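You operate a simulated robot arm through the tools that you are given. There is no shell and no other tool. Be economical: measure what you need, move in short steps, check, and stop when the job is done.

Carry out the task below with a simulated robot arm. There is one attempt and no reset: what you move stays moved.

## Task
Gauge the three stalks: set those that drop in, scrap the fat one.
Fine: each is tried in the stalk gauge first; one stalk in each of the two moulds beside it, the fat one into the scrap tin.

Only the result counts: the job must be done as asked and must still hold three seconds after the hand-in. Knocking over, shifting, dropping, spilling or breaking anything else fails it.

## Robot
A 7-joint arm with a two-finger parallel gripper on a trunk, on a base that drives. Base frame: it is fixed to the floor where the robot stands at the start and does not move with it; the origin is under the middle of the robot, x ahead of it, y to its left, z up; the surface under the hand at the start is at about z = 0.8. Lengths are in m, angles in rad, forces in N, time in s.
With the tool pointing down near the work surface it reaches from about 0.46 to 0.92 m from the robot's upright axis, wherever it stands. Its first joint turns from -2.007 to 2.007 rad. Places, roughly: first hole of the stalk holder [0.5, 0.1, 0.8]; last hole of the stalk holder [0.5, 0, 0.8]; middle hole of the stalk holder [0.5, 0, 0.8]; scrap tin (12x12x8 cm) [0.6, 0.2, 0.8]. Payload 3.91 kg.
The tool frame sits at the grasp point between the pads (the TCP): z along the fingers, y along the line on which they close. The tips reach 0.03 m beyond it. The gripper opens to 0.11 m. The fingers are 0.02 m wide and 0.01 m thick; the gripper's body (0.048 by 0.112 m) begins 0.055 m behind the TCP.
Orientation is that of the tool frame in the base frame, as a unit quaternion [w, x, y, z]. With the fingers straight down and closing along the base's y, the tool's x points along the base's -x, its y along +y and its z along -z.

## Interface
- The arm moves only by the tool step_arm. Its argument "increments" is one flat list of numbers, 6 for each row, row after row: the shift along the base's x, y, z in m, then the turn, a rotation vector about the base's x, y, z in degrees. In form: [x, y, z, wx, wy, wz, x, y, z, wx, wy, wz, ...]. A call has 1 to 10 rows; each row shifts and turns the commanded pose from where the row before left it. "claw" is the closure in counts, from 0 (fully open) to 255 (shut), set as the call begins (left out, the last holds). Each row takes 0.2 s and may step no farther than 0.05 m and 0.15 rad from the row before; otherwise, or with a gripper value out of range, the whole call is refused. Where a pose cannot be reached the arm comes as near as it can. A force on the tool above 40 N (or 10 N above the force at the start of the call, whichever is more), or a blocked arm, ends the call early, and 0.2 s more pass. The fingers move at their own pace (about 0.153 m/s each) and stop on an object; they squeeze with about 29 N. The grip force told is the motor's: it shows also when the fingers shut on nothing. Time passes only in rows, and 0.2 s behind the last, so rows that do not move let the fingers close. The reply holds the time, the measured pose of the TCP, the force on the tool along the base axes, the opening and the grip force, in the units named above and with some noise, with the torque about the TCP (base axes, N m) and any sound that the robot's microphone picked up, and new pictures: "views" is both (left out), scene, wrist or none.
- Cameras (640 x 400 px; columns grow to the right, rows downward): "scene" is now at [0.2158, 0.1802, 1.4012]; the picture's right is [-0.28, -0.96, 0.00], its down [-0.70, 0.20, -0.69] and it looks along [0.66, -0.19, -0.72] (base axes); focal length 273 px, centre (320, 200). "wrist" rides on the gripper at [0.072, 0.017, -0.103] in the tool frame; the picture's right is [-0.23, 0.97, 0.00], its down [-0.76, -0.18, -0.62] and it looks along [-0.61, -0.14, 0.78] (tool axes); focal length 222 px, centre (320, 200). There is no depth. A picture from a camera that has moved, and an enlarged one, comes with that camera's place and axes in the base frame and with its lens. The place of the scene camera against the robot may be out by one fixed shift of up to 0.012 m in any direction.
- move_column(by): slides the trunk up (or, below 0, down) by that many m; the arm and the scene camera ride with it, the base frame stays. It gives what a move gives, with no picture.
- roll_base(legs): drives the robot by 1 to 6 legs, each [ahead, left, turn to the left] in m, m and rad, along the robot's own axes; the way and the turn of a leg run together, so that a leg with both is an arc; at most 1.5 m and 3.142 rad a leg. The arm and the cameras ride along, it lands a little off, and it stops where it bumps. It gives what a move gives, and a new picture of the scene camera.
- head_to(pan, tilt): turns the head with the scene camera to pan (to the left, within 1.396 rad either way) and tilt (down, from -0.506 to 1.204), counted from straight ahead of the robot. It gives what a move gives, and a new picture of the scene camera.
- zoom(camera, box): a new picture of the part [left, top, right, bottom] of that camera's present view, enlarged. The clock stands still meanwhile.
- finish_job(): hands the job in; it is judged then, once.

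Go step by step. Nothing tells you exact positions but the pictures and the camera data: compare them with the known pose of the tool, close in by small moves and look again before you grip or let go. The budget is 120 turns and 260 pictures, counting those below and the enlarged ones. Unless the task says otherwise, let go and move clear before handing in, and close with one line.

The tools are called after "Call:" as name(argument=value, ...) on one line, values as JSON. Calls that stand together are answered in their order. step_arm: Moves the arm, as the interface text tells. Its arguments: {"type":"object","properties":{"increments":{"type":"array","items":{"type":"number"}},"claw":{"type":"number"},"views":{"type":"string","enum":["both","scene","wrist","none"]}},"required":["increments"]} The other tools are called the same way: move_column (by) slides the trunk up or down; roll_base (legs) drives the base; head_to (pan, tilt) turns the head that bears the scene camera; zoom (camera, box) takes an enlarged picture of a part of a camera's view; finish_job () hands the job in.

At the start:

```text
time_s: 0.0
ee_pos: [0.504, 0.1374, 1.1539]
ee_rot: [0.0, 0.0, 1.0, -0.001]
wrist_force: [-0.1, 0.0, 0.3]
ft_torque: [0.0, 0.01, -0.01]
finger_gap: 0.11
gripper_force: 0.0
trunk travel left (down, up): [-0.75, 0.24]
robot x, y, heading: [-0.0001, 0.0029, 0.002]
head pan, tilt: [-0.284, 0.81]
```

scene: 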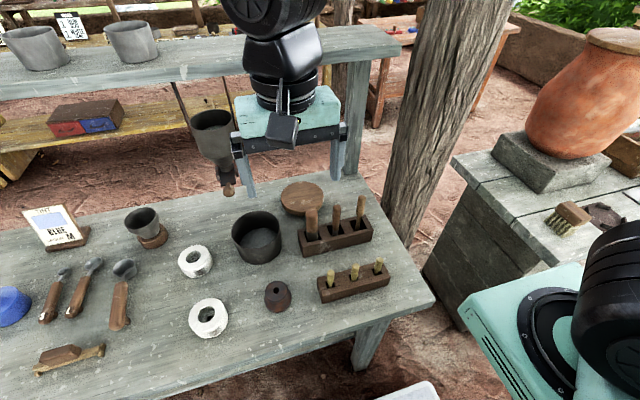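
wrist: 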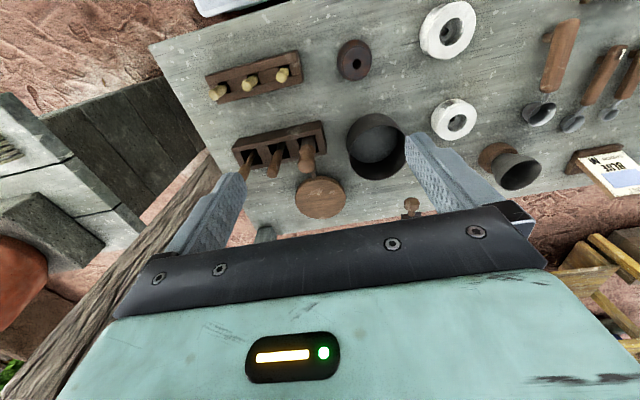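

I see a holder with three yellow stalks, a small dark gauge beside it, two white moulds and a dark tin behind them. I'll enlarge both pictures to measure.

Call:
zoom(camera="scene", box=[170, 170, 410, 350])

Call:
zoom(camera="wrist", box=[190, 0, 510, 200])

```text
2.22 times, centred on (290, 260) of scene
camera zoom: at [0.2158, 0.1802, 1.4012], right [-0.28, -0.96, 0.0], down [-0.7, 0.2, -0.69], along [0.66, -0.19, -0.72], focal length 607 px, centre (387, 67)
```

zoom: 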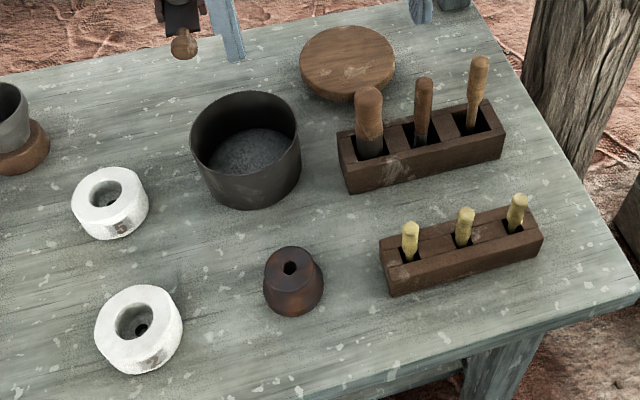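

```text
2.00 times, centred on (350, 100) of wrist
camera zoom: at [0.4306, 0.1544, 1.2569], right [0.23, 0.97, 0.0], down [0.76, -0.18, 0.62], along [0.61, -0.14, -0.78], focal length 444 px, centre (260, 400)
```

zoom: 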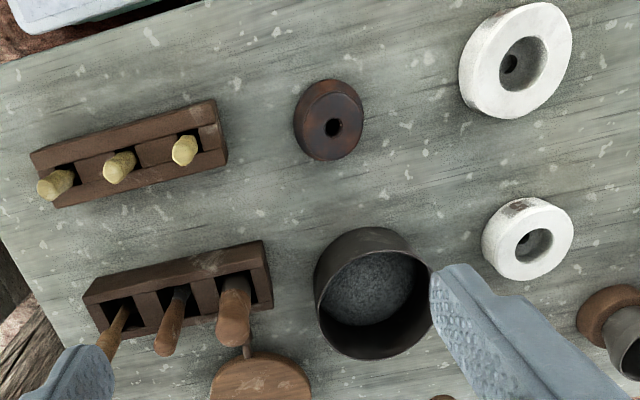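

From the pictures: stalks near x 0.48, y 0.08 / 0.03 / -0.03; gauge near (0.496, 0.20); moulds near (0.49, 0.345) and (0.64, 0.375); tin near (0.65, 0.22). I'll come down above the first stalk and look again.

Call:
step_arm(increments=[-0.006, -0.014, -0.038, 0, 0, 0, -0.006, -0.014, -0.038, 0, 0, 0, -0.006, -0.014, -0.038, 0, 0, 0, -0.006, -0.014, -0.038, 0, 0, 0], claw=139)

```text
time_s: 1.0
ee_pos: [0.4795, 0.0809, 1.0032]
ee_rot: [0.001, 0.0, 1.0, 0.0]
wrist_force: [-0.2, -0.2, -0.9]
ft_torque: [0.02, -0.03, 0.05]
finger_gap: 0.0499
gripper_force: 0.2
trunk travel left (down, up): [-0.75, 0.24]
robot x, y, heading: [-0.0002, 0.0017, 0.0]
head pan, tilt: [-0.284, 0.81]
camera scene: at [0.2155, 0.1801, 1.4013], right [-0.28, -0.96, 0.0], down [-0.69, 0.2, -0.69], along [0.66, -0.19, -0.72], focal length 273 px, centre (320, 200)
camera wrist: at [0.4061, 0.0976, 1.1054], right [0.23, 0.97, 0.0], down [0.76, -0.18, 0.62], along [0.61, -0.14, -0.78], focal length 222 px, centre (320, 200)
```

scene: 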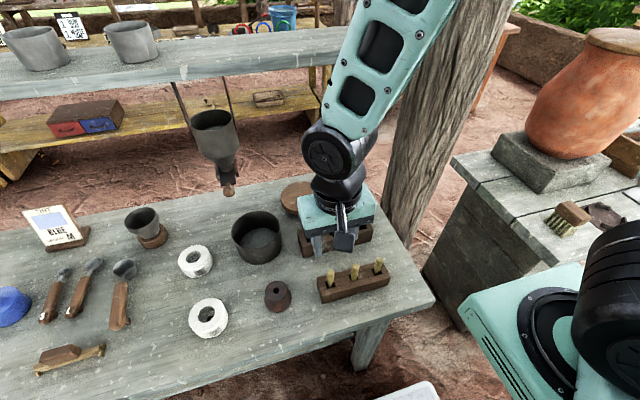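
wrist: 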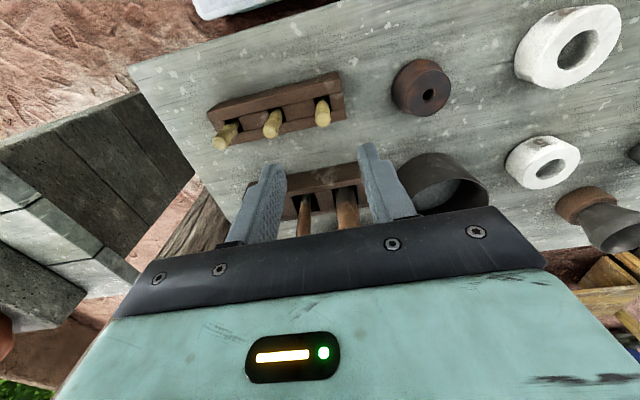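

Zooming to locate the stalks precisely from this second viewpoint.

Call:
zoom(camera="wrist", box=[190, 50, 350, 150])

Call:
zoom(camera="wrist", box=[370, 30, 530, 130])

Call:
zoom(camera="scene", box=[250, 240, 410, 340])

```text
4.00 times, centred on (270, 100) of wrist
camera zoom: at [0.4061, 0.0976, 1.1054], right [0.23, 0.97, 0.0], down [0.76, -0.18, 0.62], along [0.61, -0.14, -0.78], focal length 888 px, centre (520, 600)
```

zoom: 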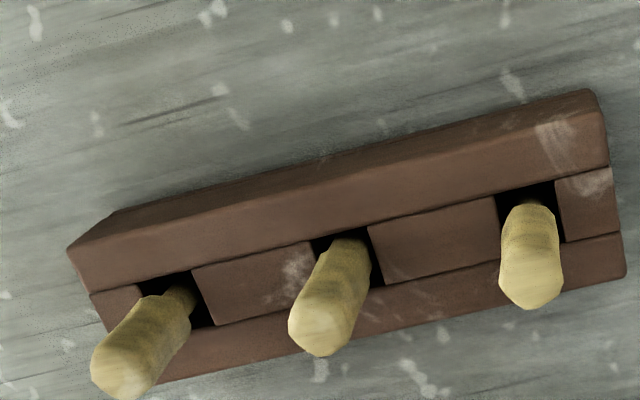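

```text
4.00 times, centred on (450, 80) of wrist
camera zoom: at [0.4061, 0.0976, 1.1054], right [0.23, 0.97, 0.0], down [0.76, -0.18, 0.62], along [0.61, -0.14, -0.78], focal length 888 px, centre (-200, 680)
```

zoom: 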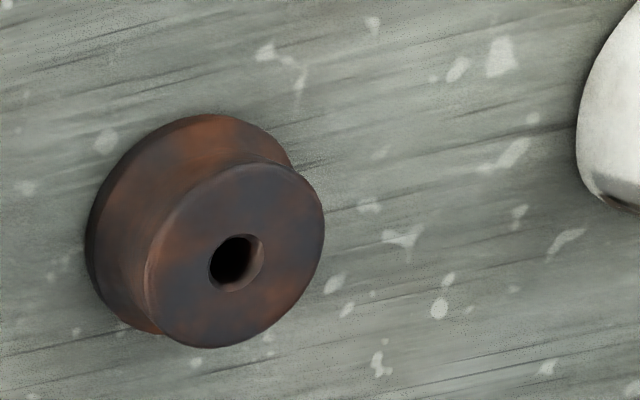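

```text
4.00 times, centred on (330, 290) of scene
camera zoom: at [0.2155, 0.1801, 1.4013], right [-0.28, -0.96, 0.0], down [-0.69, 0.2, -0.69], along [0.66, -0.19, -0.72], focal length 1092 px, centre (280, -160)
```

zoom: 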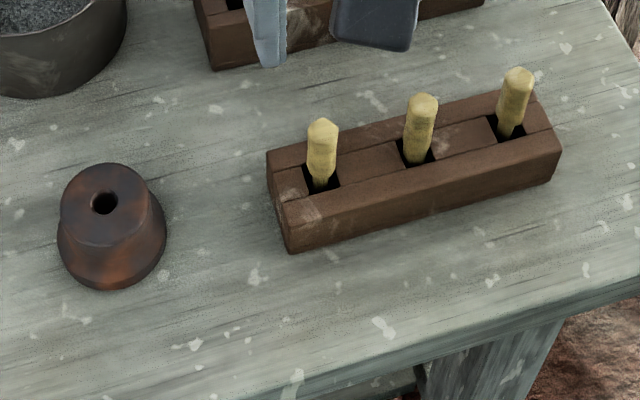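

Stalk 1's top is at about (0.483, 0.082, 0.88). Descending partway and checking centring.

Call:
step_arm(increments=[0.0035, 0.001, -0.04, 0, 0, 0, 0, 0, -0.04, 0, 0, 0], views="wrist")

Call:
zoom(camera="wrist", box=[210, 80, 402, 200])

Call:
zoom(camera="scene", box=[250, 220, 410, 320])

```text
time_s: 1.6
ee_pos: [0.4825, 0.082, 0.9218]
ee_rot: [0.001, 0.0, 1.0, -0.001]
wrist_force: [-0.3, 0.6, -0.1]
ft_torque: [-0.01, 0.0, 0.05]
finger_gap: 0.0502
gripper_force: 0.2
trunk travel left (down, up): [-0.75, 0.24]
robot x, y, heading: [-0.0032, -0.0023, -0.001]
head pan, tilt: [-0.284, 0.81]
camera wrist: at [0.4088, 0.0983, 1.0249], right [0.23, 0.97, 0.0], down [0.76, -0.18, 0.62], along [0.61, -0.14, -0.78], focal length 222 px, centre (320, 200)
```

wrist: 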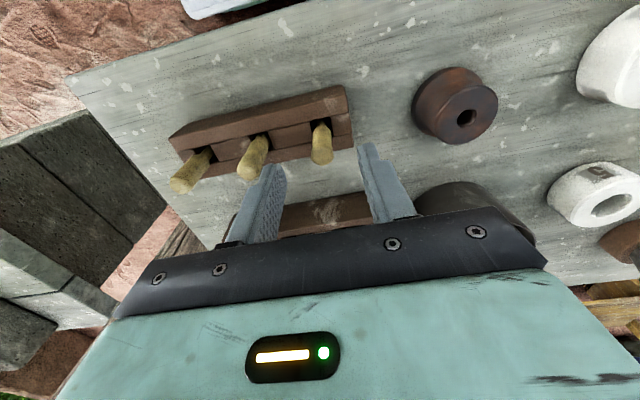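

```text
3.33 times, centred on (306, 140) of wrist
camera zoom: at [0.4088, 0.0983, 1.0249], right [0.23, 0.97, 0.0], down [0.76, -0.18, 0.62], along [0.61, -0.14, -0.78], focal length 740 px, centre (367, 400)
```

zoom: 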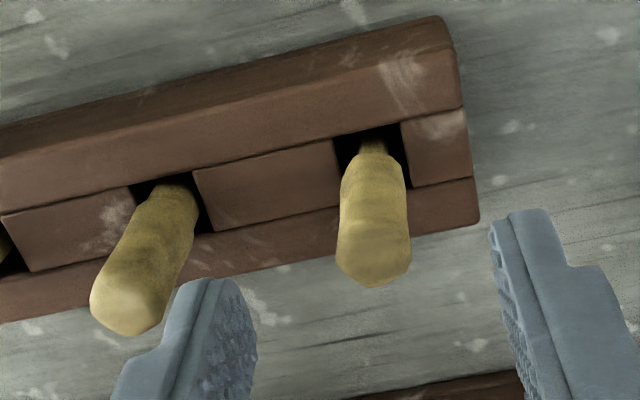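

```text
4.00 times, centred on (330, 270) of scene
camera zoom: at [0.2154, 0.1799, 1.4014], right [-0.28, -0.96, 0.0], down [-0.69, 0.2, -0.69], along [0.66, -0.19, -0.72], focal length 1092 px, centre (280, -80)
```

zoom: 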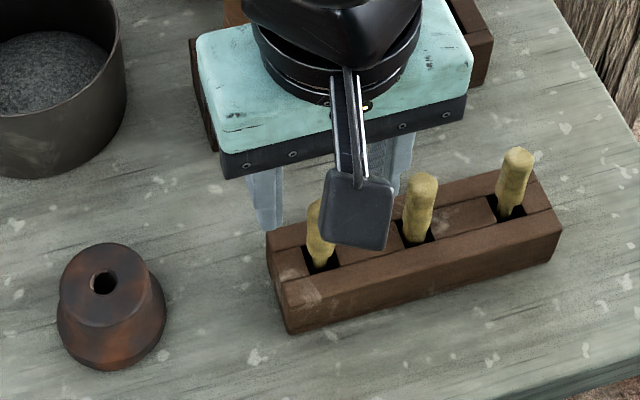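

Centred well. The holder top is at about 0.84, so I'll go down to TCP z 0.88 and check.

Call:
step_arm(increments=[0.0005, 0, -0.022, 0, 0, 0, 0, 0, -0.021, 0, 0, 0], views="wrist")

Call:
zoom(camera="wrist", box=[210, 100, 402, 220])

```text
time_s: 2.2
ee_pos: [0.4841, 0.0808, 0.8787]
ee_rot: [0.001, 0.0, 1.0, -0.001]
wrist_force: [0.2, -0.5, -0.2]
ft_torque: [0.01, 0.02, -0.02]
finger_gap: 0.0501
gripper_force: 0.0
trunk travel left (down, up): [-0.75, 0.24]
robot x, y, heading: [-0.0002, -0.0015, 0.001]
head pan, tilt: [-0.284, 0.81]
camera wrist: at [0.4102, 0.0987, 0.9816], right [0.23, 0.97, 0.0], down [0.76, -0.18, 0.62], along [0.61, -0.14, -0.78], focal length 222 px, centre (320, 200)
```

wrist: 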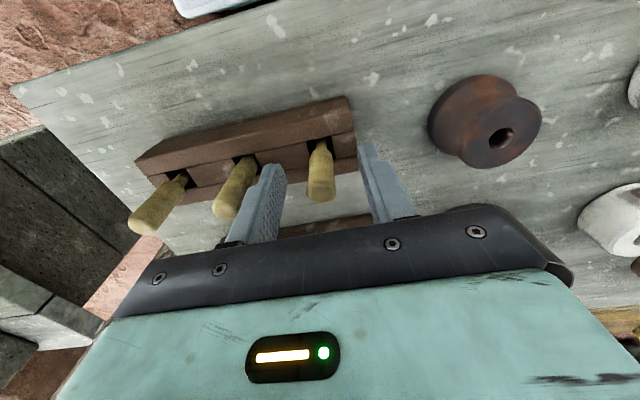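

```text
3.33 times, centred on (306, 160) of wrist
camera zoom: at [0.4102, 0.0987, 0.9816], right [0.23, 0.97, 0.0], down [0.76, -0.18, 0.62], along [0.61, -0.14, -0.78], focal length 740 px, centre (367, 333)
```

zoom: 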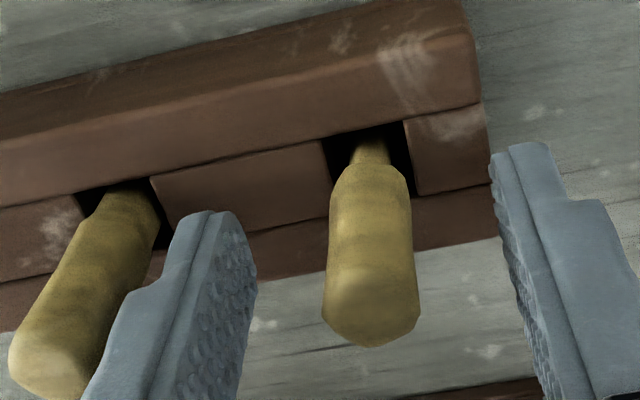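

The stalk sits midway between the fingers. Closing the grip.

Call:
step_arm(increments=[0, 0, 0, 0, 0, 0, 0, 0, 0, 0, 0, 0], claw=255, views="wrist")

Call:
zoom(camera="wrist", box=[210, 100, 402, 220])

```text
time_s: 2.8
ee_pos: [0.4843, 0.0823, 0.8792]
ee_rot: [-0.001, 0.0, 1.0, -0.001]
wrist_force: [0.3, 0.6, 1.3]
ft_torque: [0.11, 0.03, 0.01]
finger_gap: 0.0115
gripper_force: 29.1
trunk travel left (down, up): [-0.75, 0.24]
robot x, y, heading: [-0.001, -0.0008, -0.001]
head pan, tilt: [-0.284, 0.81]
camera wrist: at [0.4103, 0.0986, 0.9816], right [0.23, 0.97, 0.0], down [0.76, -0.18, 0.62], along [0.61, -0.14, -0.78], focal length 222 px, centre (320, 200)
```

wrist: 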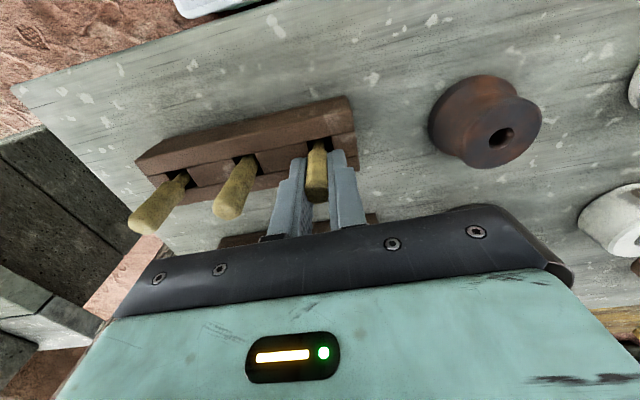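

```text
3.33 times, centred on (306, 160) of wrist
camera zoom: at [0.4103, 0.0986, 0.9816], right [0.23, 0.97, 0.0], down [0.76, -0.18, 0.62], along [0.61, -0.14, -0.78], focal length 740 px, centre (367, 333)
```

zoom: 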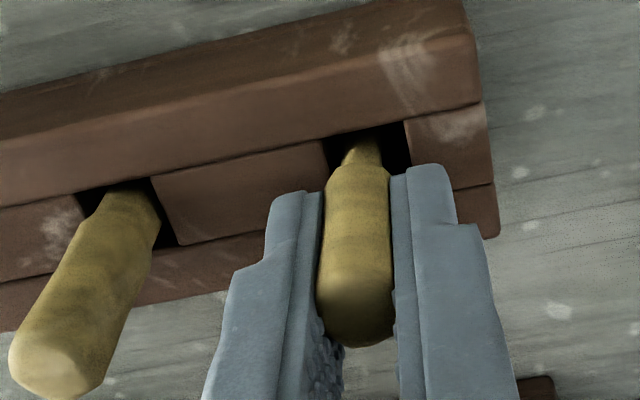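

Held, gap 11.5 mm. Lifting straight up to see the whole stalk.

Call:
step_arm(increments=[0, 0, 0.02, 0, 0, 0, 0, 0, 0.03, 0, 0, 0, 0, 0, 0.03, 0, 0, 0, 0, 0, 0.03, 0, 0, 0])

Call:
zoom(camera="wrist", box=[210, 80, 402, 200])

Call:
zoom(camera="scene", box=[250, 190, 410, 290])

```text
time_s: 3.8
ee_pos: [0.4835, 0.0821, 0.9883]
ee_rot: [0.0, 0.0, 1.0, -0.002]
wrist_force: [-0.3, -0.3, 0.8]
ft_torque: [-0.02, 0.01, -0.03]
finger_gap: 0.0113
gripper_force: 29.1
trunk travel left (down, up): [-0.75, 0.24]
robot x, y, heading: [-0.0026, 0.0003, -0.002]
head pan, tilt: [-0.284, 0.81]
camera scene: at [0.2162, 0.1804, 1.4011], right [-0.28, -0.96, 0.0], down [-0.7, 0.2, -0.69], along [0.66, -0.19, -0.72], focal length 273 px, centre (320, 200)
camera wrist: at [0.41, 0.099, 1.0913], right [0.23, 0.97, 0.0], down [0.76, -0.18, 0.62], along [0.61, -0.14, -0.78], focal length 222 px, centre (320, 200)
```

scene: 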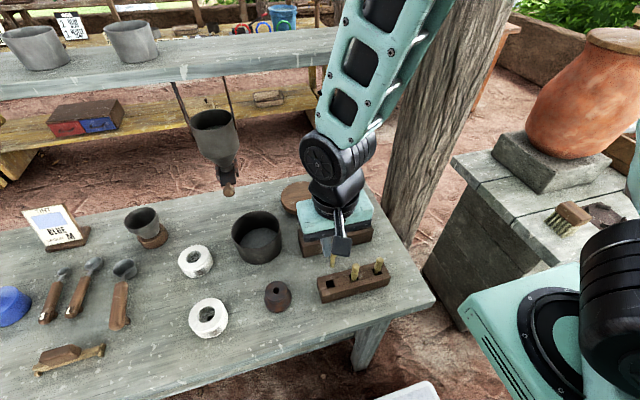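
wrist: 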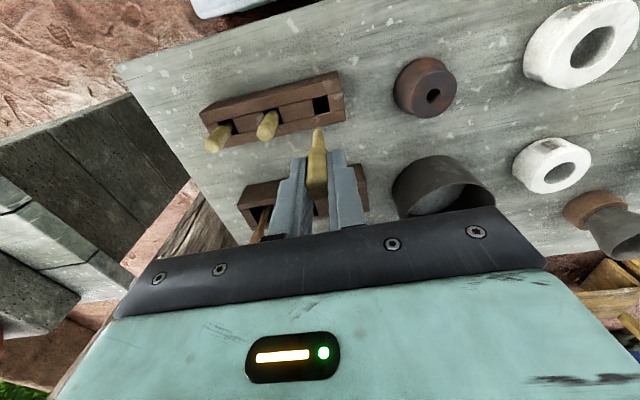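

```text
3.33 times, centred on (306, 140) of wrist
camera zoom: at [0.41, 0.099, 1.0913], right [0.23, 0.97, 0.0], down [0.76, -0.18, 0.62], along [0.61, -0.14, -0.78], focal length 740 px, centre (367, 400)
```

zoom: 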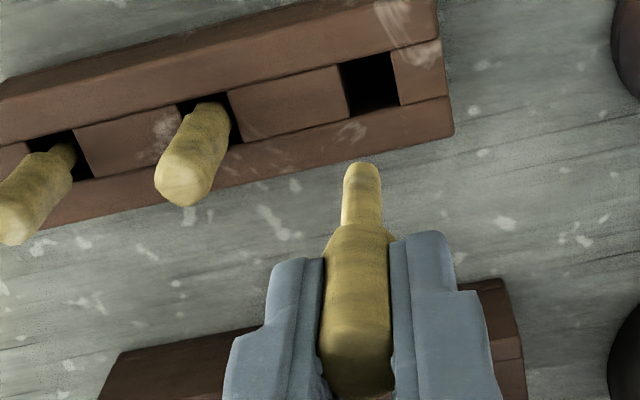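

```text
4.00 times, centred on (330, 240) of scene
camera zoom: at [0.2162, 0.1804, 1.4011], right [-0.28, -0.96, 0.0], down [-0.7, 0.2, -0.69], along [0.66, -0.19, -0.72], focal length 1092 px, centre (280, 40)
```

zoom: 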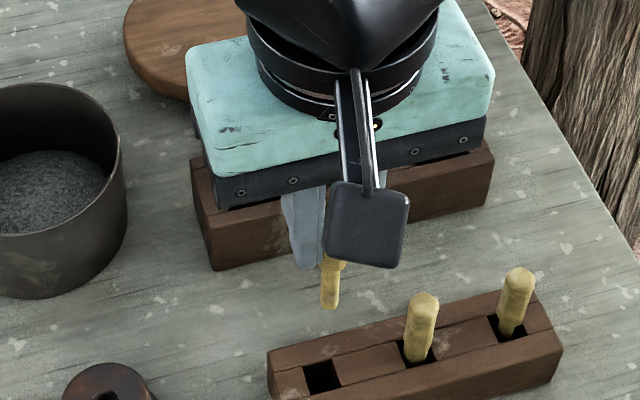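

The stalk has a fat body and a narrow shank, with the tip about 75 mm below the TCP. The gauge hole triangulates to (0.495, 0.199, 0.846); moving the tip above it.

Call:
step_arm(increments=[0.004, 0.039, 0, 0, 0, 0, 0.005, 0.039, 0, 0, 0, 0, 0.005, 0.039, 0, 0, 0, 0, 0, 0, -0.04, 0, 0, 0, 0, 0, 0, 0, 0, 0])

Call:
zoom(camera="wrist", box=[224, 70, 416, 190])

Call:
zoom(camera="scene", box=[200, 230, 360, 330])

```text
time_s: 5.0
ee_pos: [0.4983, 0.1998, 0.9499]
ee_rot: [0.0, 0.0, 1.0, -0.001]
wrist_force: [0.0, -0.1, 0.1]
ft_torque: [-0.01, 0.02, 0.0]
finger_gap: 0.0134
gripper_force: 29.4
trunk travel left (down, up): [-0.75, 0.24]
robot x, y, heading: [-0.0011, 0.0013, -0.001]
head pan, tilt: [-0.284, 0.81]
camera scene: at [0.2157, 0.1802, 1.4012], right [-0.28, -0.96, 0.0], down [-0.7, 0.2, -0.69], along [0.66, -0.19, -0.72], focal length 273 px, centre (320, 200)
camera wrist: at [0.425, 0.2164, 1.052], right [0.23, 0.97, 0.0], down [0.76, -0.18, 0.62], along [0.61, -0.14, -0.78], focal length 222 px, centre (320, 200)
```

scene: 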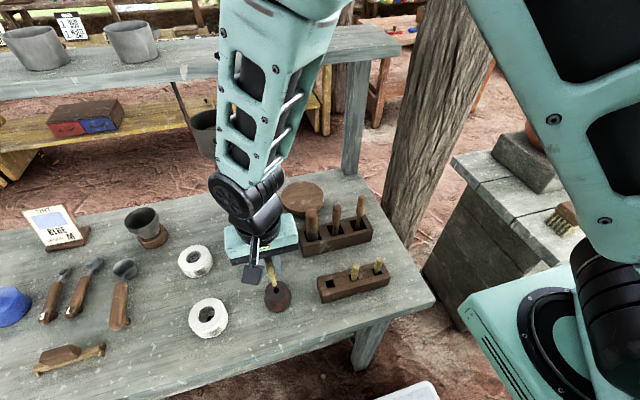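
wrist: 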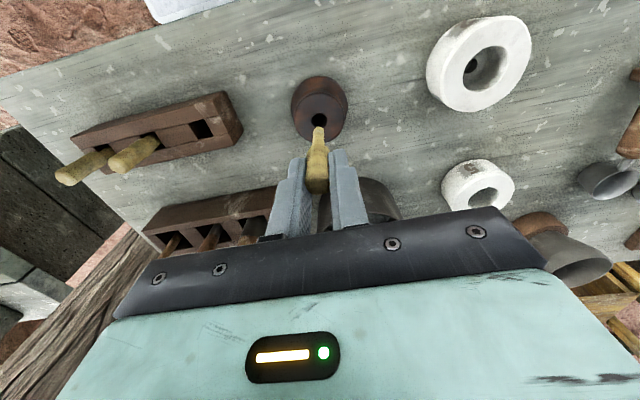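

```text
3.33 times, centred on (320, 130) of wrist
camera zoom: at [0.425, 0.2164, 1.052], right [0.23, 0.97, 0.0], down [0.76, -0.18, 0.62], along [0.61, -0.14, -0.78], focal length 740 px, centre (320, 433)
```

zoom: 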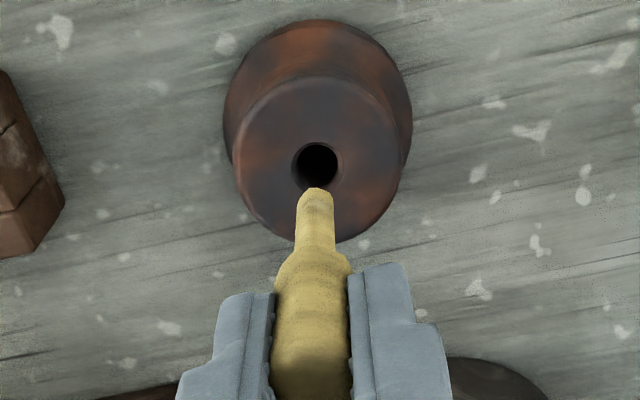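

```text
4.00 times, centred on (280, 280) of scene
camera zoom: at [0.2157, 0.1802, 1.4012], right [-0.28, -0.96, 0.0], down [-0.7, 0.2, -0.69], along [0.66, -0.19, -0.72], focal length 1092 px, centre (480, -120)
```

zoom: 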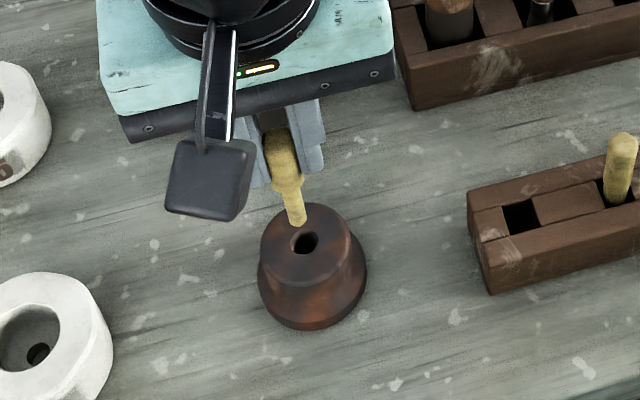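

The tip is about 5 mm short of the hole in x and 35 mm above it. Correcting and lowering to just above the gauge.

Call:
step_arm(increments=[0.005, -0.001, 0, 0, 0, 0, 0, 0, -0.025, 0, 0, 0, 0, 0, 0, 0, 0, 0])

Call:
zoom(camera="wrist", box=[256, 85, 384, 165])

Call:
zoom(camera="scene", box=[224, 245, 320, 305])

```text
time_s: 5.8
ee_pos: [0.5023, 0.1974, 0.9251]
ee_rot: [0.0, -0.001, 1.0, -0.001]
wrist_force: [0.2, 0.0, -0.2]
ft_torque: [-0.02, 0.03, 0.04]
finger_gap: 0.0136
gripper_force: 28.9
trunk travel left (down, up): [-0.75, 0.24]
robot x, y, heading: [0.0032, -0.0008, 0.001]
head pan, tilt: [-0.284, 0.81]
camera scene: at [0.2158, 0.1802, 1.4012], right [-0.28, -0.96, 0.0], down [-0.7, 0.2, -0.69], along [0.66, -0.19, -0.72], focal length 273 px, centre (320, 200)
camera wrist: at [0.4294, 0.2143, 1.0268], right [0.23, 0.97, 0.0], down [0.76, -0.18, 0.62], along [0.61, -0.14, -0.78], focal length 222 px, centre (320, 200)
```

scene: 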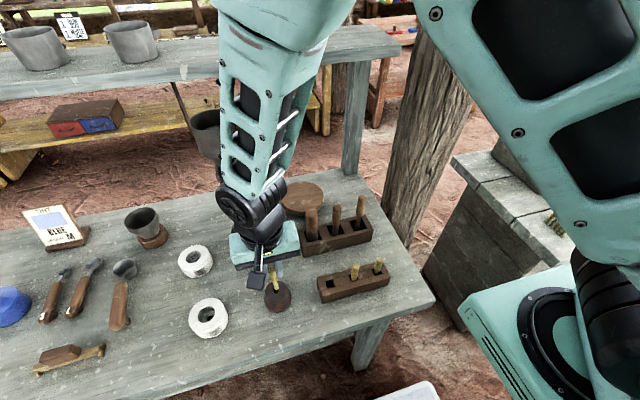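
wrist: 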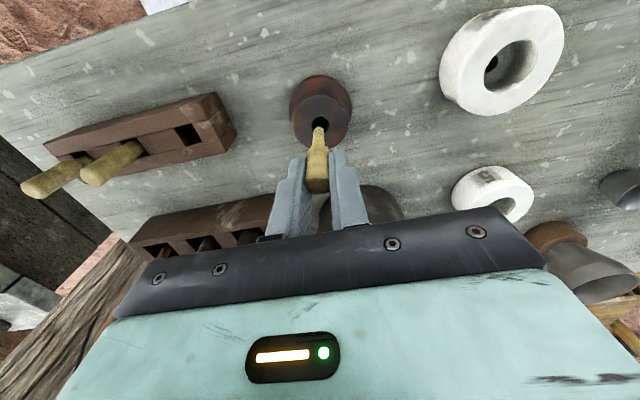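

```text
5.00 times, centred on (320, 125) of wrist
camera zoom: at [0.4294, 0.2143, 1.0268], right [0.23, 0.97, 0.0], down [0.76, -0.18, 0.62], along [0.61, -0.14, -0.78], focal length 1111 px, centre (320, 575)
```

zoom: 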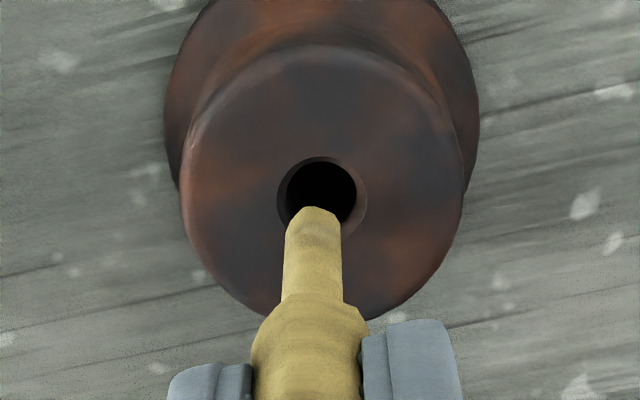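

```text
6.67 times, centred on (272, 275) of scene
camera zoom: at [0.2158, 0.1802, 1.4012], right [-0.28, -0.96, 0.0], down [-0.7, 0.2, -0.69], along [0.66, -0.19, -0.72], focal length 1820 px, centre (640, -300)
```

zoom: 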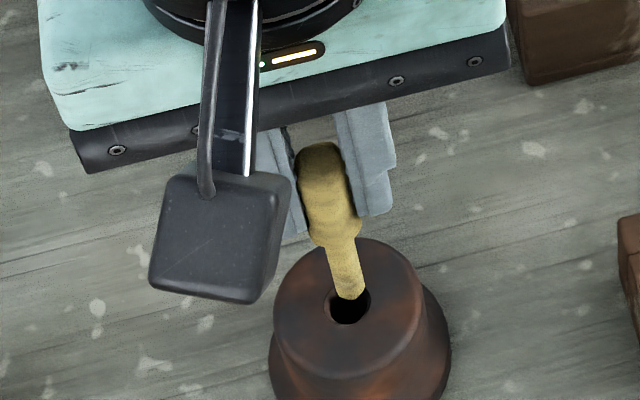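

The tip is about 1 mm off in y, 10 mm above the gauge. Nudging and inserting gently.

Call:
step_arm(increments=[0, 0.0012, 0, 0, 0, 0, 0, 0, -0.007, 0, 0, 0, 0, 0, -0.006, 0, 0, 0])

Call:
zoom(camera="wrist", box=[256, 85, 384, 165])

Call:
zoom(camera="scene", box=[224, 245, 320, 305])

```text
time_s: 6.6
ee_pos: [0.5022, 0.1991, 0.912]
ee_rot: [0.001, 0.001, 1.0, 0.0]
wrist_force: [0.0, -1.6, 23.5]
ft_torque: [-0.16, 0.04, -0.01]
finger_gap: 0.0137
gripper_force: 28.7
trunk travel left (down, up): [-0.75, 0.24]
robot x, y, heading: [0.0024, 0.0008, 0.002]
head pan, tilt: [-0.284, 0.81]
camera scene: at [0.2152, 0.1798, 1.4016], right [-0.28, -0.96, 0.0], down [-0.69, 0.2, -0.69], along [0.66, -0.19, -0.72], focal length 273 px, centre (320, 200)
camera wrist: at [0.4293, 0.2162, 1.0146], right [0.23, 0.97, 0.0], down [0.76, -0.18, 0.63], along [0.61, -0.14, -0.78], focal length 222 px, centre (320, 200)
```

scene: 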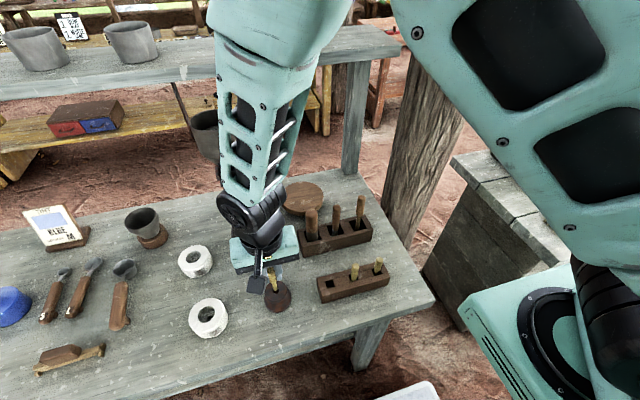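
wrist: 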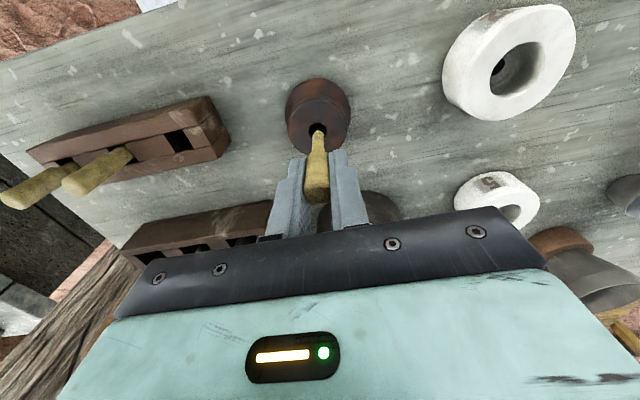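

```text
5.00 times, centred on (320, 125) of wrist
camera zoom: at [0.4293, 0.2162, 1.0146], right [0.23, 0.97, 0.0], down [0.76, -0.18, 0.63], along [0.61, -0.14, -0.78], focal length 1111 px, centre (320, 575)
```

zoom: 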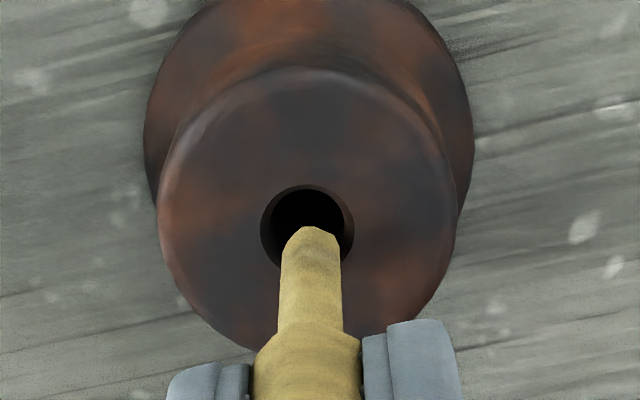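

```text
6.67 times, centred on (272, 275) of scene
camera zoom: at [0.2152, 0.1798, 1.4016], right [-0.28, -0.96, 0.0], down [-0.69, 0.2, -0.69], along [0.66, -0.19, -0.72], focal length 1820 px, centre (640, -300)
```

zoom: 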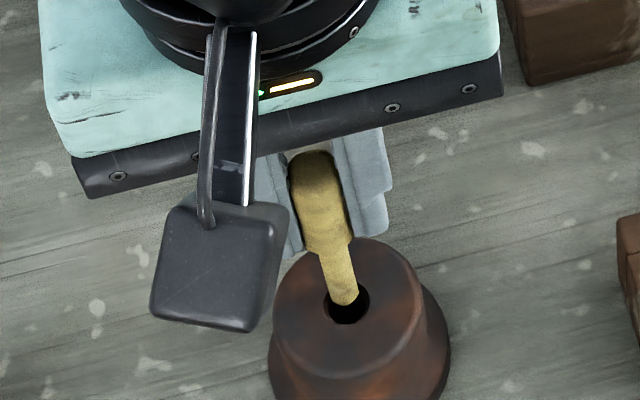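

Contact: with the tip at surface height it sits about 2 mm too far in +x (and a touch +y). Lifting slightly, shifting, and trying again.

Call:
step_arm(increments=[0, 0, 0.005, 0, 0, 0, -0.0023, -0.0008, 0, 0, 0, 0, 0, 0, -0.006, 0, 0, 0, 0, 0, -0.004, 0, 0, 0])

Call:
zoom(camera="wrist", box=[256, 85, 384, 165])

Call:
zoom(camera="scene", box=[224, 245, 320, 305])

```text
time_s: 7.6
ee_pos: [0.5008, 0.1992, 0.9069]
ee_rot: [-0.001, 0.0, 1.0, -0.001]
wrist_force: [-0.1, 0.1, 0.5]
ft_torque: [-0.04, 0.03, 0.03]
finger_gap: 0.0137
gripper_force: 29.1
trunk travel left (down, up): [-0.75, 0.24]
robot x, y, heading: [-0.0046, 0.001, 0.0]
head pan, tilt: [-0.284, 0.81]
camera scene: at [0.2158, 0.1802, 1.4012], right [-0.28, -0.96, 0.0], down [-0.7, 0.2, -0.69], along [0.66, -0.19, -0.72], focal length 273 px, centre (320, 200)
camera wrist: at [0.4271, 0.2155, 1.009], right [0.23, 0.97, 0.0], down [0.76, -0.18, 0.62], along [0.61, -0.14, -0.78], focal length 222 px, centre (320, 200)
```

scene: 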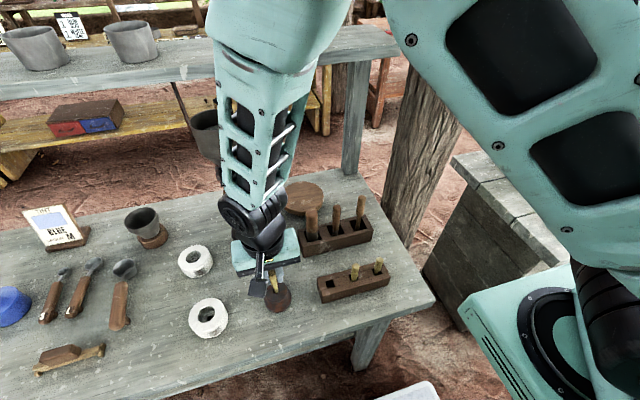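
wrist: 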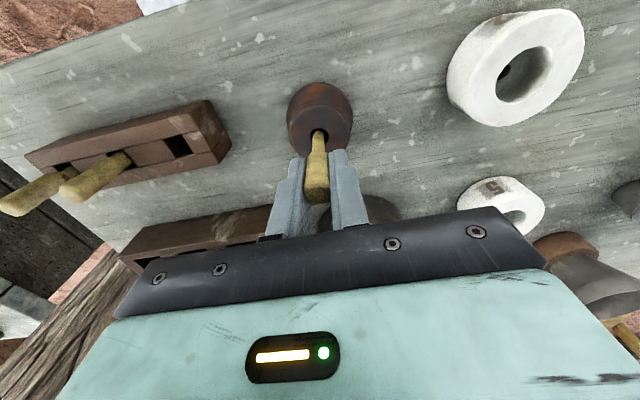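

```text
5.00 times, centred on (320, 125) of wrist
camera zoom: at [0.4271, 0.2155, 1.009], right [0.23, 0.97, 0.0], down [0.76, -0.18, 0.62], along [0.61, -0.14, -0.78], focal length 1111 px, centre (320, 575)
```

zoom: 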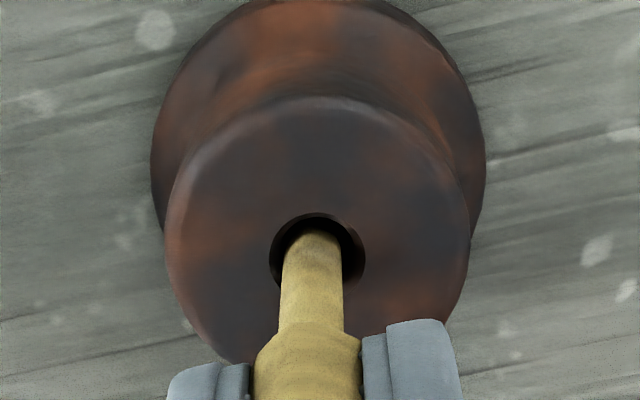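

```text
6.67 times, centred on (272, 275) of scene
camera zoom: at [0.2158, 0.1802, 1.4012], right [-0.28, -0.96, 0.0], down [-0.7, 0.2, -0.69], along [0.66, -0.19, -0.72], focal length 1820 px, centre (640, -300)
```

zoom: 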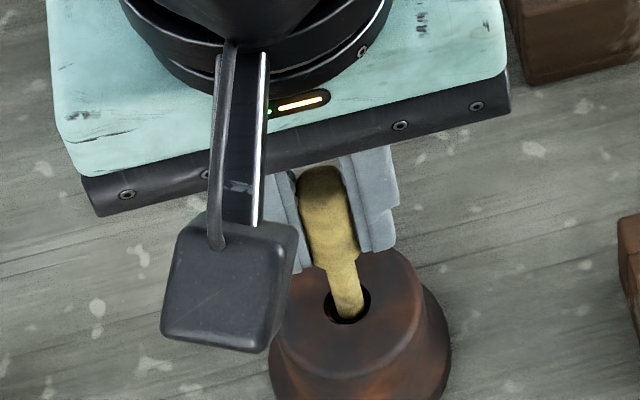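

It's entering with no force. Going deeper to confirm it passes the gauge.

Call:
step_arm(increments=[0, 0, -0.006, 0, 0, 0, 0, 0, -0.006, 0, 0, 0, 0, 0, -0.004, 0, 0, 0], views="wrist")

Call:
zoom(camera="wrist", box=[256, 95, 384, 175])

Call:
zoom(camera="scene", box=[224, 245, 320, 305])

```text
time_s: 8.4
ee_pos: [0.5014, 0.1985, 0.8902]
ee_rot: [0.001, 0.0, 1.0, -0.002]
wrist_force: [0.3, 0.3, 0.0]
ft_torque: [-0.02, 0.0, -0.03]
finger_gap: 0.0136
gripper_force: 28.9
trunk travel left (down, up): [-0.75, 0.24]
robot x, y, heading: [-0.0027, 0.002, -0.003]
head pan, tilt: [-0.284, 0.81]
camera wrist: at [0.4272, 0.2158, 0.9928], right [0.23, 0.97, 0.0], down [0.76, -0.18, 0.62], along [0.61, -0.14, -0.78], focal length 222 px, centre (320, 200)
```

wrist: 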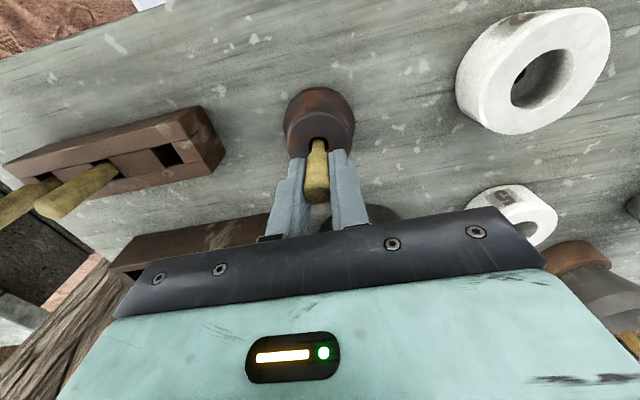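

```text
5.00 times, centred on (320, 135) of wrist
camera zoom: at [0.4272, 0.2158, 0.9928], right [0.23, 0.97, 0.0], down [0.76, -0.18, 0.62], along [0.61, -0.14, -0.78], focal length 1111 px, centre (320, 525)
```

zoom: 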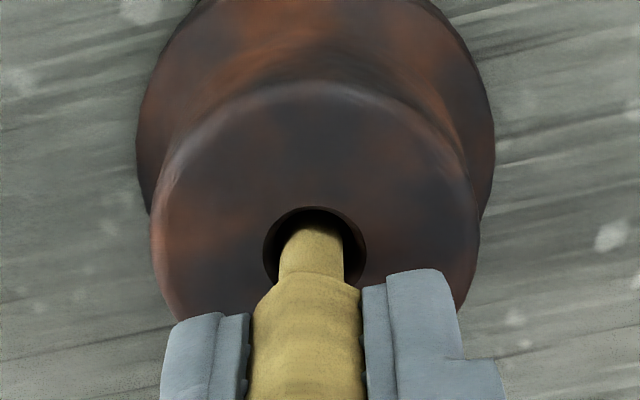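

```text
6.67 times, centred on (272, 275) of scene
camera zoom: at [0.2158, 0.1802, 1.4012], right [-0.28, -0.96, 0.0], down [-0.7, 0.2, -0.69], along [0.66, -0.19, -0.72], focal length 1820 px, centre (640, -300)
```

zoom: 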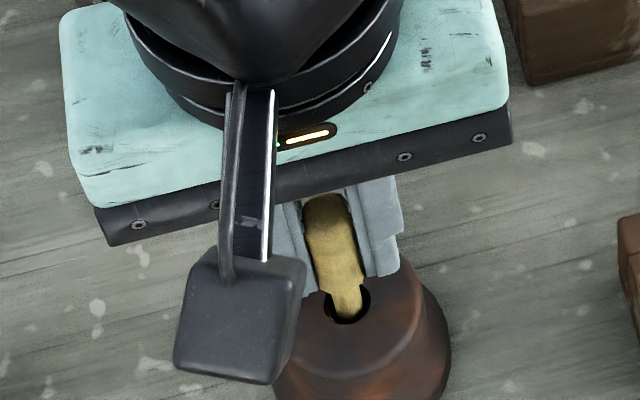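

About 20 mm in, free. A bit deeper so the trial is complete.

Call:
step_arm(increments=[0, 0, -0.003, 0, 0, 0, 0, 0, -0.003, 0, 0, 0], views="none")

```text
time_s: 9.0
ee_pos: [0.5006, 0.1981, 0.8835]
ee_rot: [0.001, 0.0, 1.0, 0.0]
wrist_force: [0.2, 0.7, 0.3]
ft_torque: [0.02, -0.01, -0.01]
finger_gap: 0.0134
gripper_force: 29.1
trunk travel left (down, up): [-0.75, 0.24]
robot x, y, heading: [-0.0026, -0.0002, 0.004]
head pan, tilt: [-0.284, 0.81]
```

The first stalk fits. Lifting out and going over the front mould, near (0.490, 0.347).

Call:
step_arm(increments=[0, 0, 0.03, 0, 0, 0, 0, 0, 0.03, 0, 0, 0, 0, 0, 0.03, 0, 0, 0, -0.001, 0.037, 0, 0, 0, 0, -0.001, 0.037, 0, 0, 0, 0, -0.001, 0.037, 0, 0, 0, 0, -0.001, 0.037, 0, 0, 0, 0, 0, 0, -0.02, 0, 0, 0, 0, 0, 0, 0, 0, 0])

Call:
zoom(camera="wrist", box=[240, 70, 400, 170])

Call:
zoom(camera="scene", box=[154, 260, 282, 340])

```text
time_s: 11.0
ee_pos: [0.4973, 0.3463, 0.9528]
ee_rot: [0.0, 0.0, 1.0, -0.001]
wrist_force: [-0.3, 0.3, -0.7]
ft_torque: [-0.03, -0.02, -0.02]
finger_gap: 0.0138
gripper_force: 29.4
trunk travel left (down, up): [-0.75, 0.24]
robot x, y, heading: [0.0019, 0.0033, -0.001]
head pan, tilt: [-0.284, 0.81]
camera scene: at [0.2158, 0.1802, 1.4012], right [-0.28, -0.96, 0.0], down [-0.7, 0.2, -0.69], along [0.66, -0.19, -0.72], focal length 273 px, centre (320, 200)
camera wrist: at [0.4235, 0.3634, 1.0567], right [0.23, 0.97, 0.0], down [0.76, -0.18, 0.62], along [0.61, -0.14, -0.78], focal length 222 px, centre (320, 200)
```

scene: 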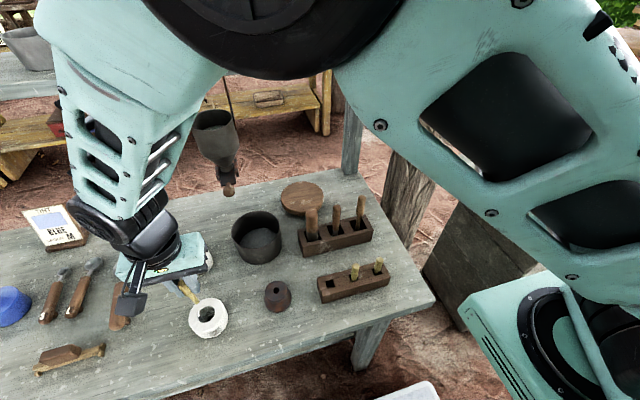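
wrist: 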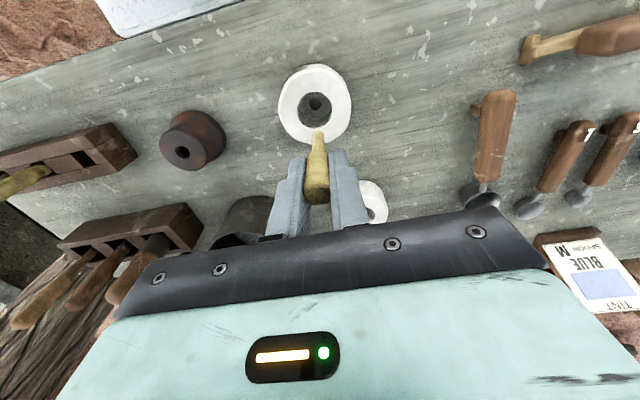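

```text
4.00 times, centred on (320, 120) of wrist
camera zoom: at [0.4235, 0.3634, 1.0567], right [0.23, 0.97, 0.0], down [0.76, -0.18, 0.62], along [0.61, -0.14, -0.78], focal length 888 px, centre (320, 520)
```

zoom: 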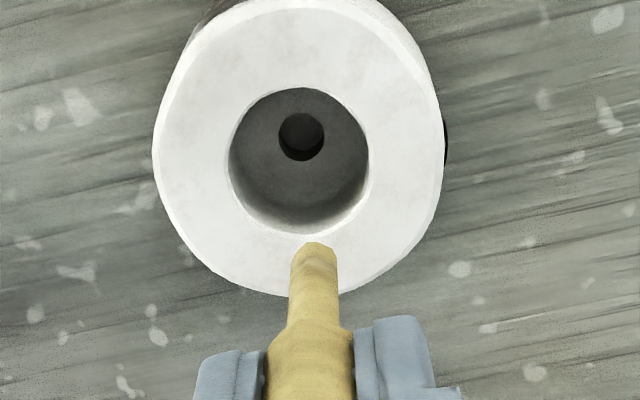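

```text
5.00 times, centred on (218, 300) of scene
camera zoom: at [0.2158, 0.1802, 1.4012], right [-0.28, -0.96, 0.0], down [-0.7, 0.2, -0.69], along [0.66, -0.19, -0.72], focal length 1365 px, centre (830, -300)
```

zoom: 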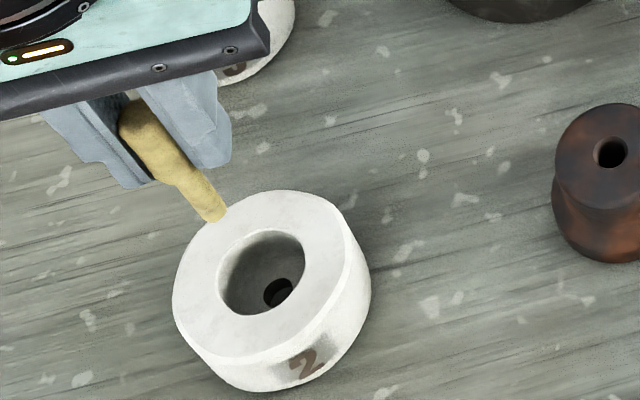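

The hole in the mould's floor is at about (0.489, 0.344, 0.813), with the rim near 0.83–0.84. Shifting about -2 mm in x and y and lowering above the floor.

Call:
step_arm(increments=[-0.002, -0.0023, 0, 0, 0, 0, 0, 0, -0.02, 0, 0, 0, 0, 0, -0.018, 0, 0, 0, 0, 0, 0, 0, 0, 0])

Call:
zoom(camera="wrist", box=[240, 70, 400, 170])

Call:
zoom(camera="scene", box=[154, 260, 282, 340])

```text
time_s: 12.0
ee_pos: [0.4956, 0.3443, 0.916]
ee_rot: [0.0, 0.0, 1.0, -0.001]
wrist_force: [-0.2, 0.9, 0.5]
ft_torque: [-0.02, -0.04, -0.02]
finger_gap: 0.0136
gripper_force: 29.0
trunk travel left (down, up): [-0.75, 0.24]
robot x, y, heading: [0.0025, -0.003, 0.002]
head pan, tilt: [-0.284, 0.81]
camera scene: at [0.2158, 0.1802, 1.4012], right [-0.28, -0.96, 0.0], down [-0.7, 0.2, -0.69], along [0.66, -0.19, -0.72], focal length 273 px, centre (320, 200)
camera wrist: at [0.4216, 0.3613, 1.0189], right [0.23, 0.97, 0.0], down [0.76, -0.18, 0.62], along [0.61, -0.14, -0.78], focal length 222 px, centre (320, 200)
```

scene: 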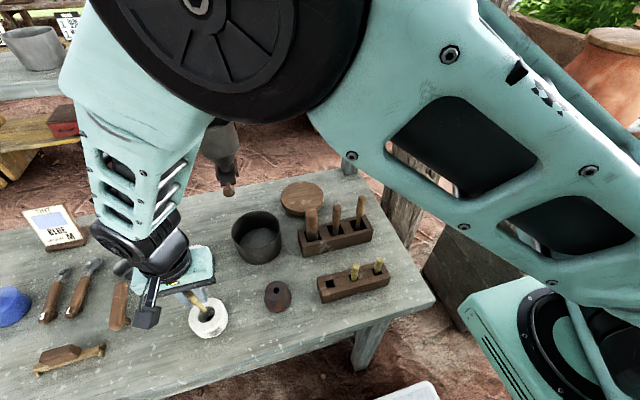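
wrist: 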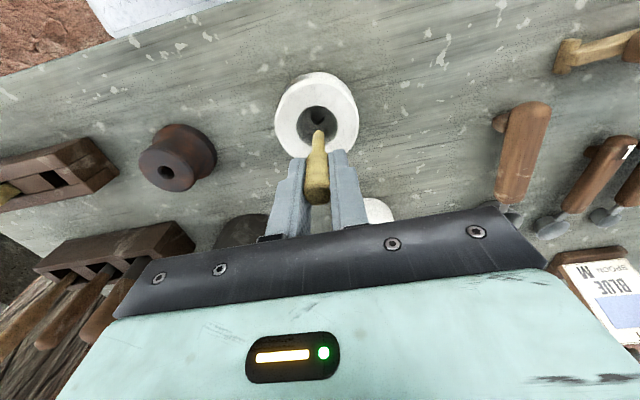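

```text
4.00 times, centred on (320, 120) of wrist
camera zoom: at [0.4216, 0.3613, 1.0189], right [0.23, 0.97, 0.0], down [0.76, -0.18, 0.62], along [0.61, -0.14, -0.78], focal length 888 px, centre (320, 520)
```

zoom: 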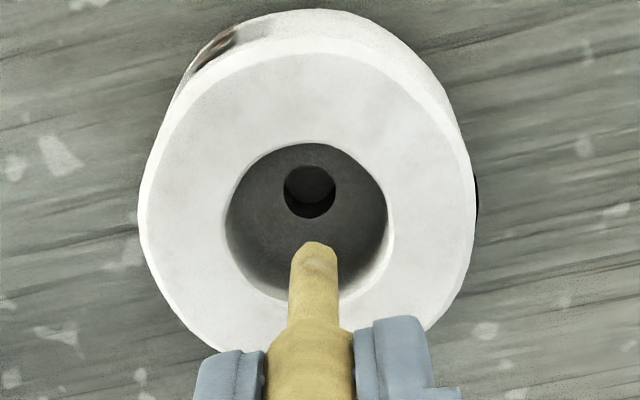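

```text
5.00 times, centred on (218, 300) of scene
camera zoom: at [0.2158, 0.1802, 1.4012], right [-0.28, -0.96, 0.0], down [-0.7, 0.2, -0.69], along [0.66, -0.19, -0.72], focal length 1365 px, centre (830, -300)
```

zoom: 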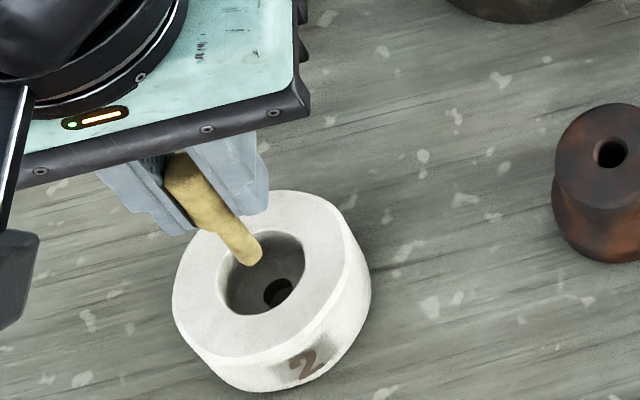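

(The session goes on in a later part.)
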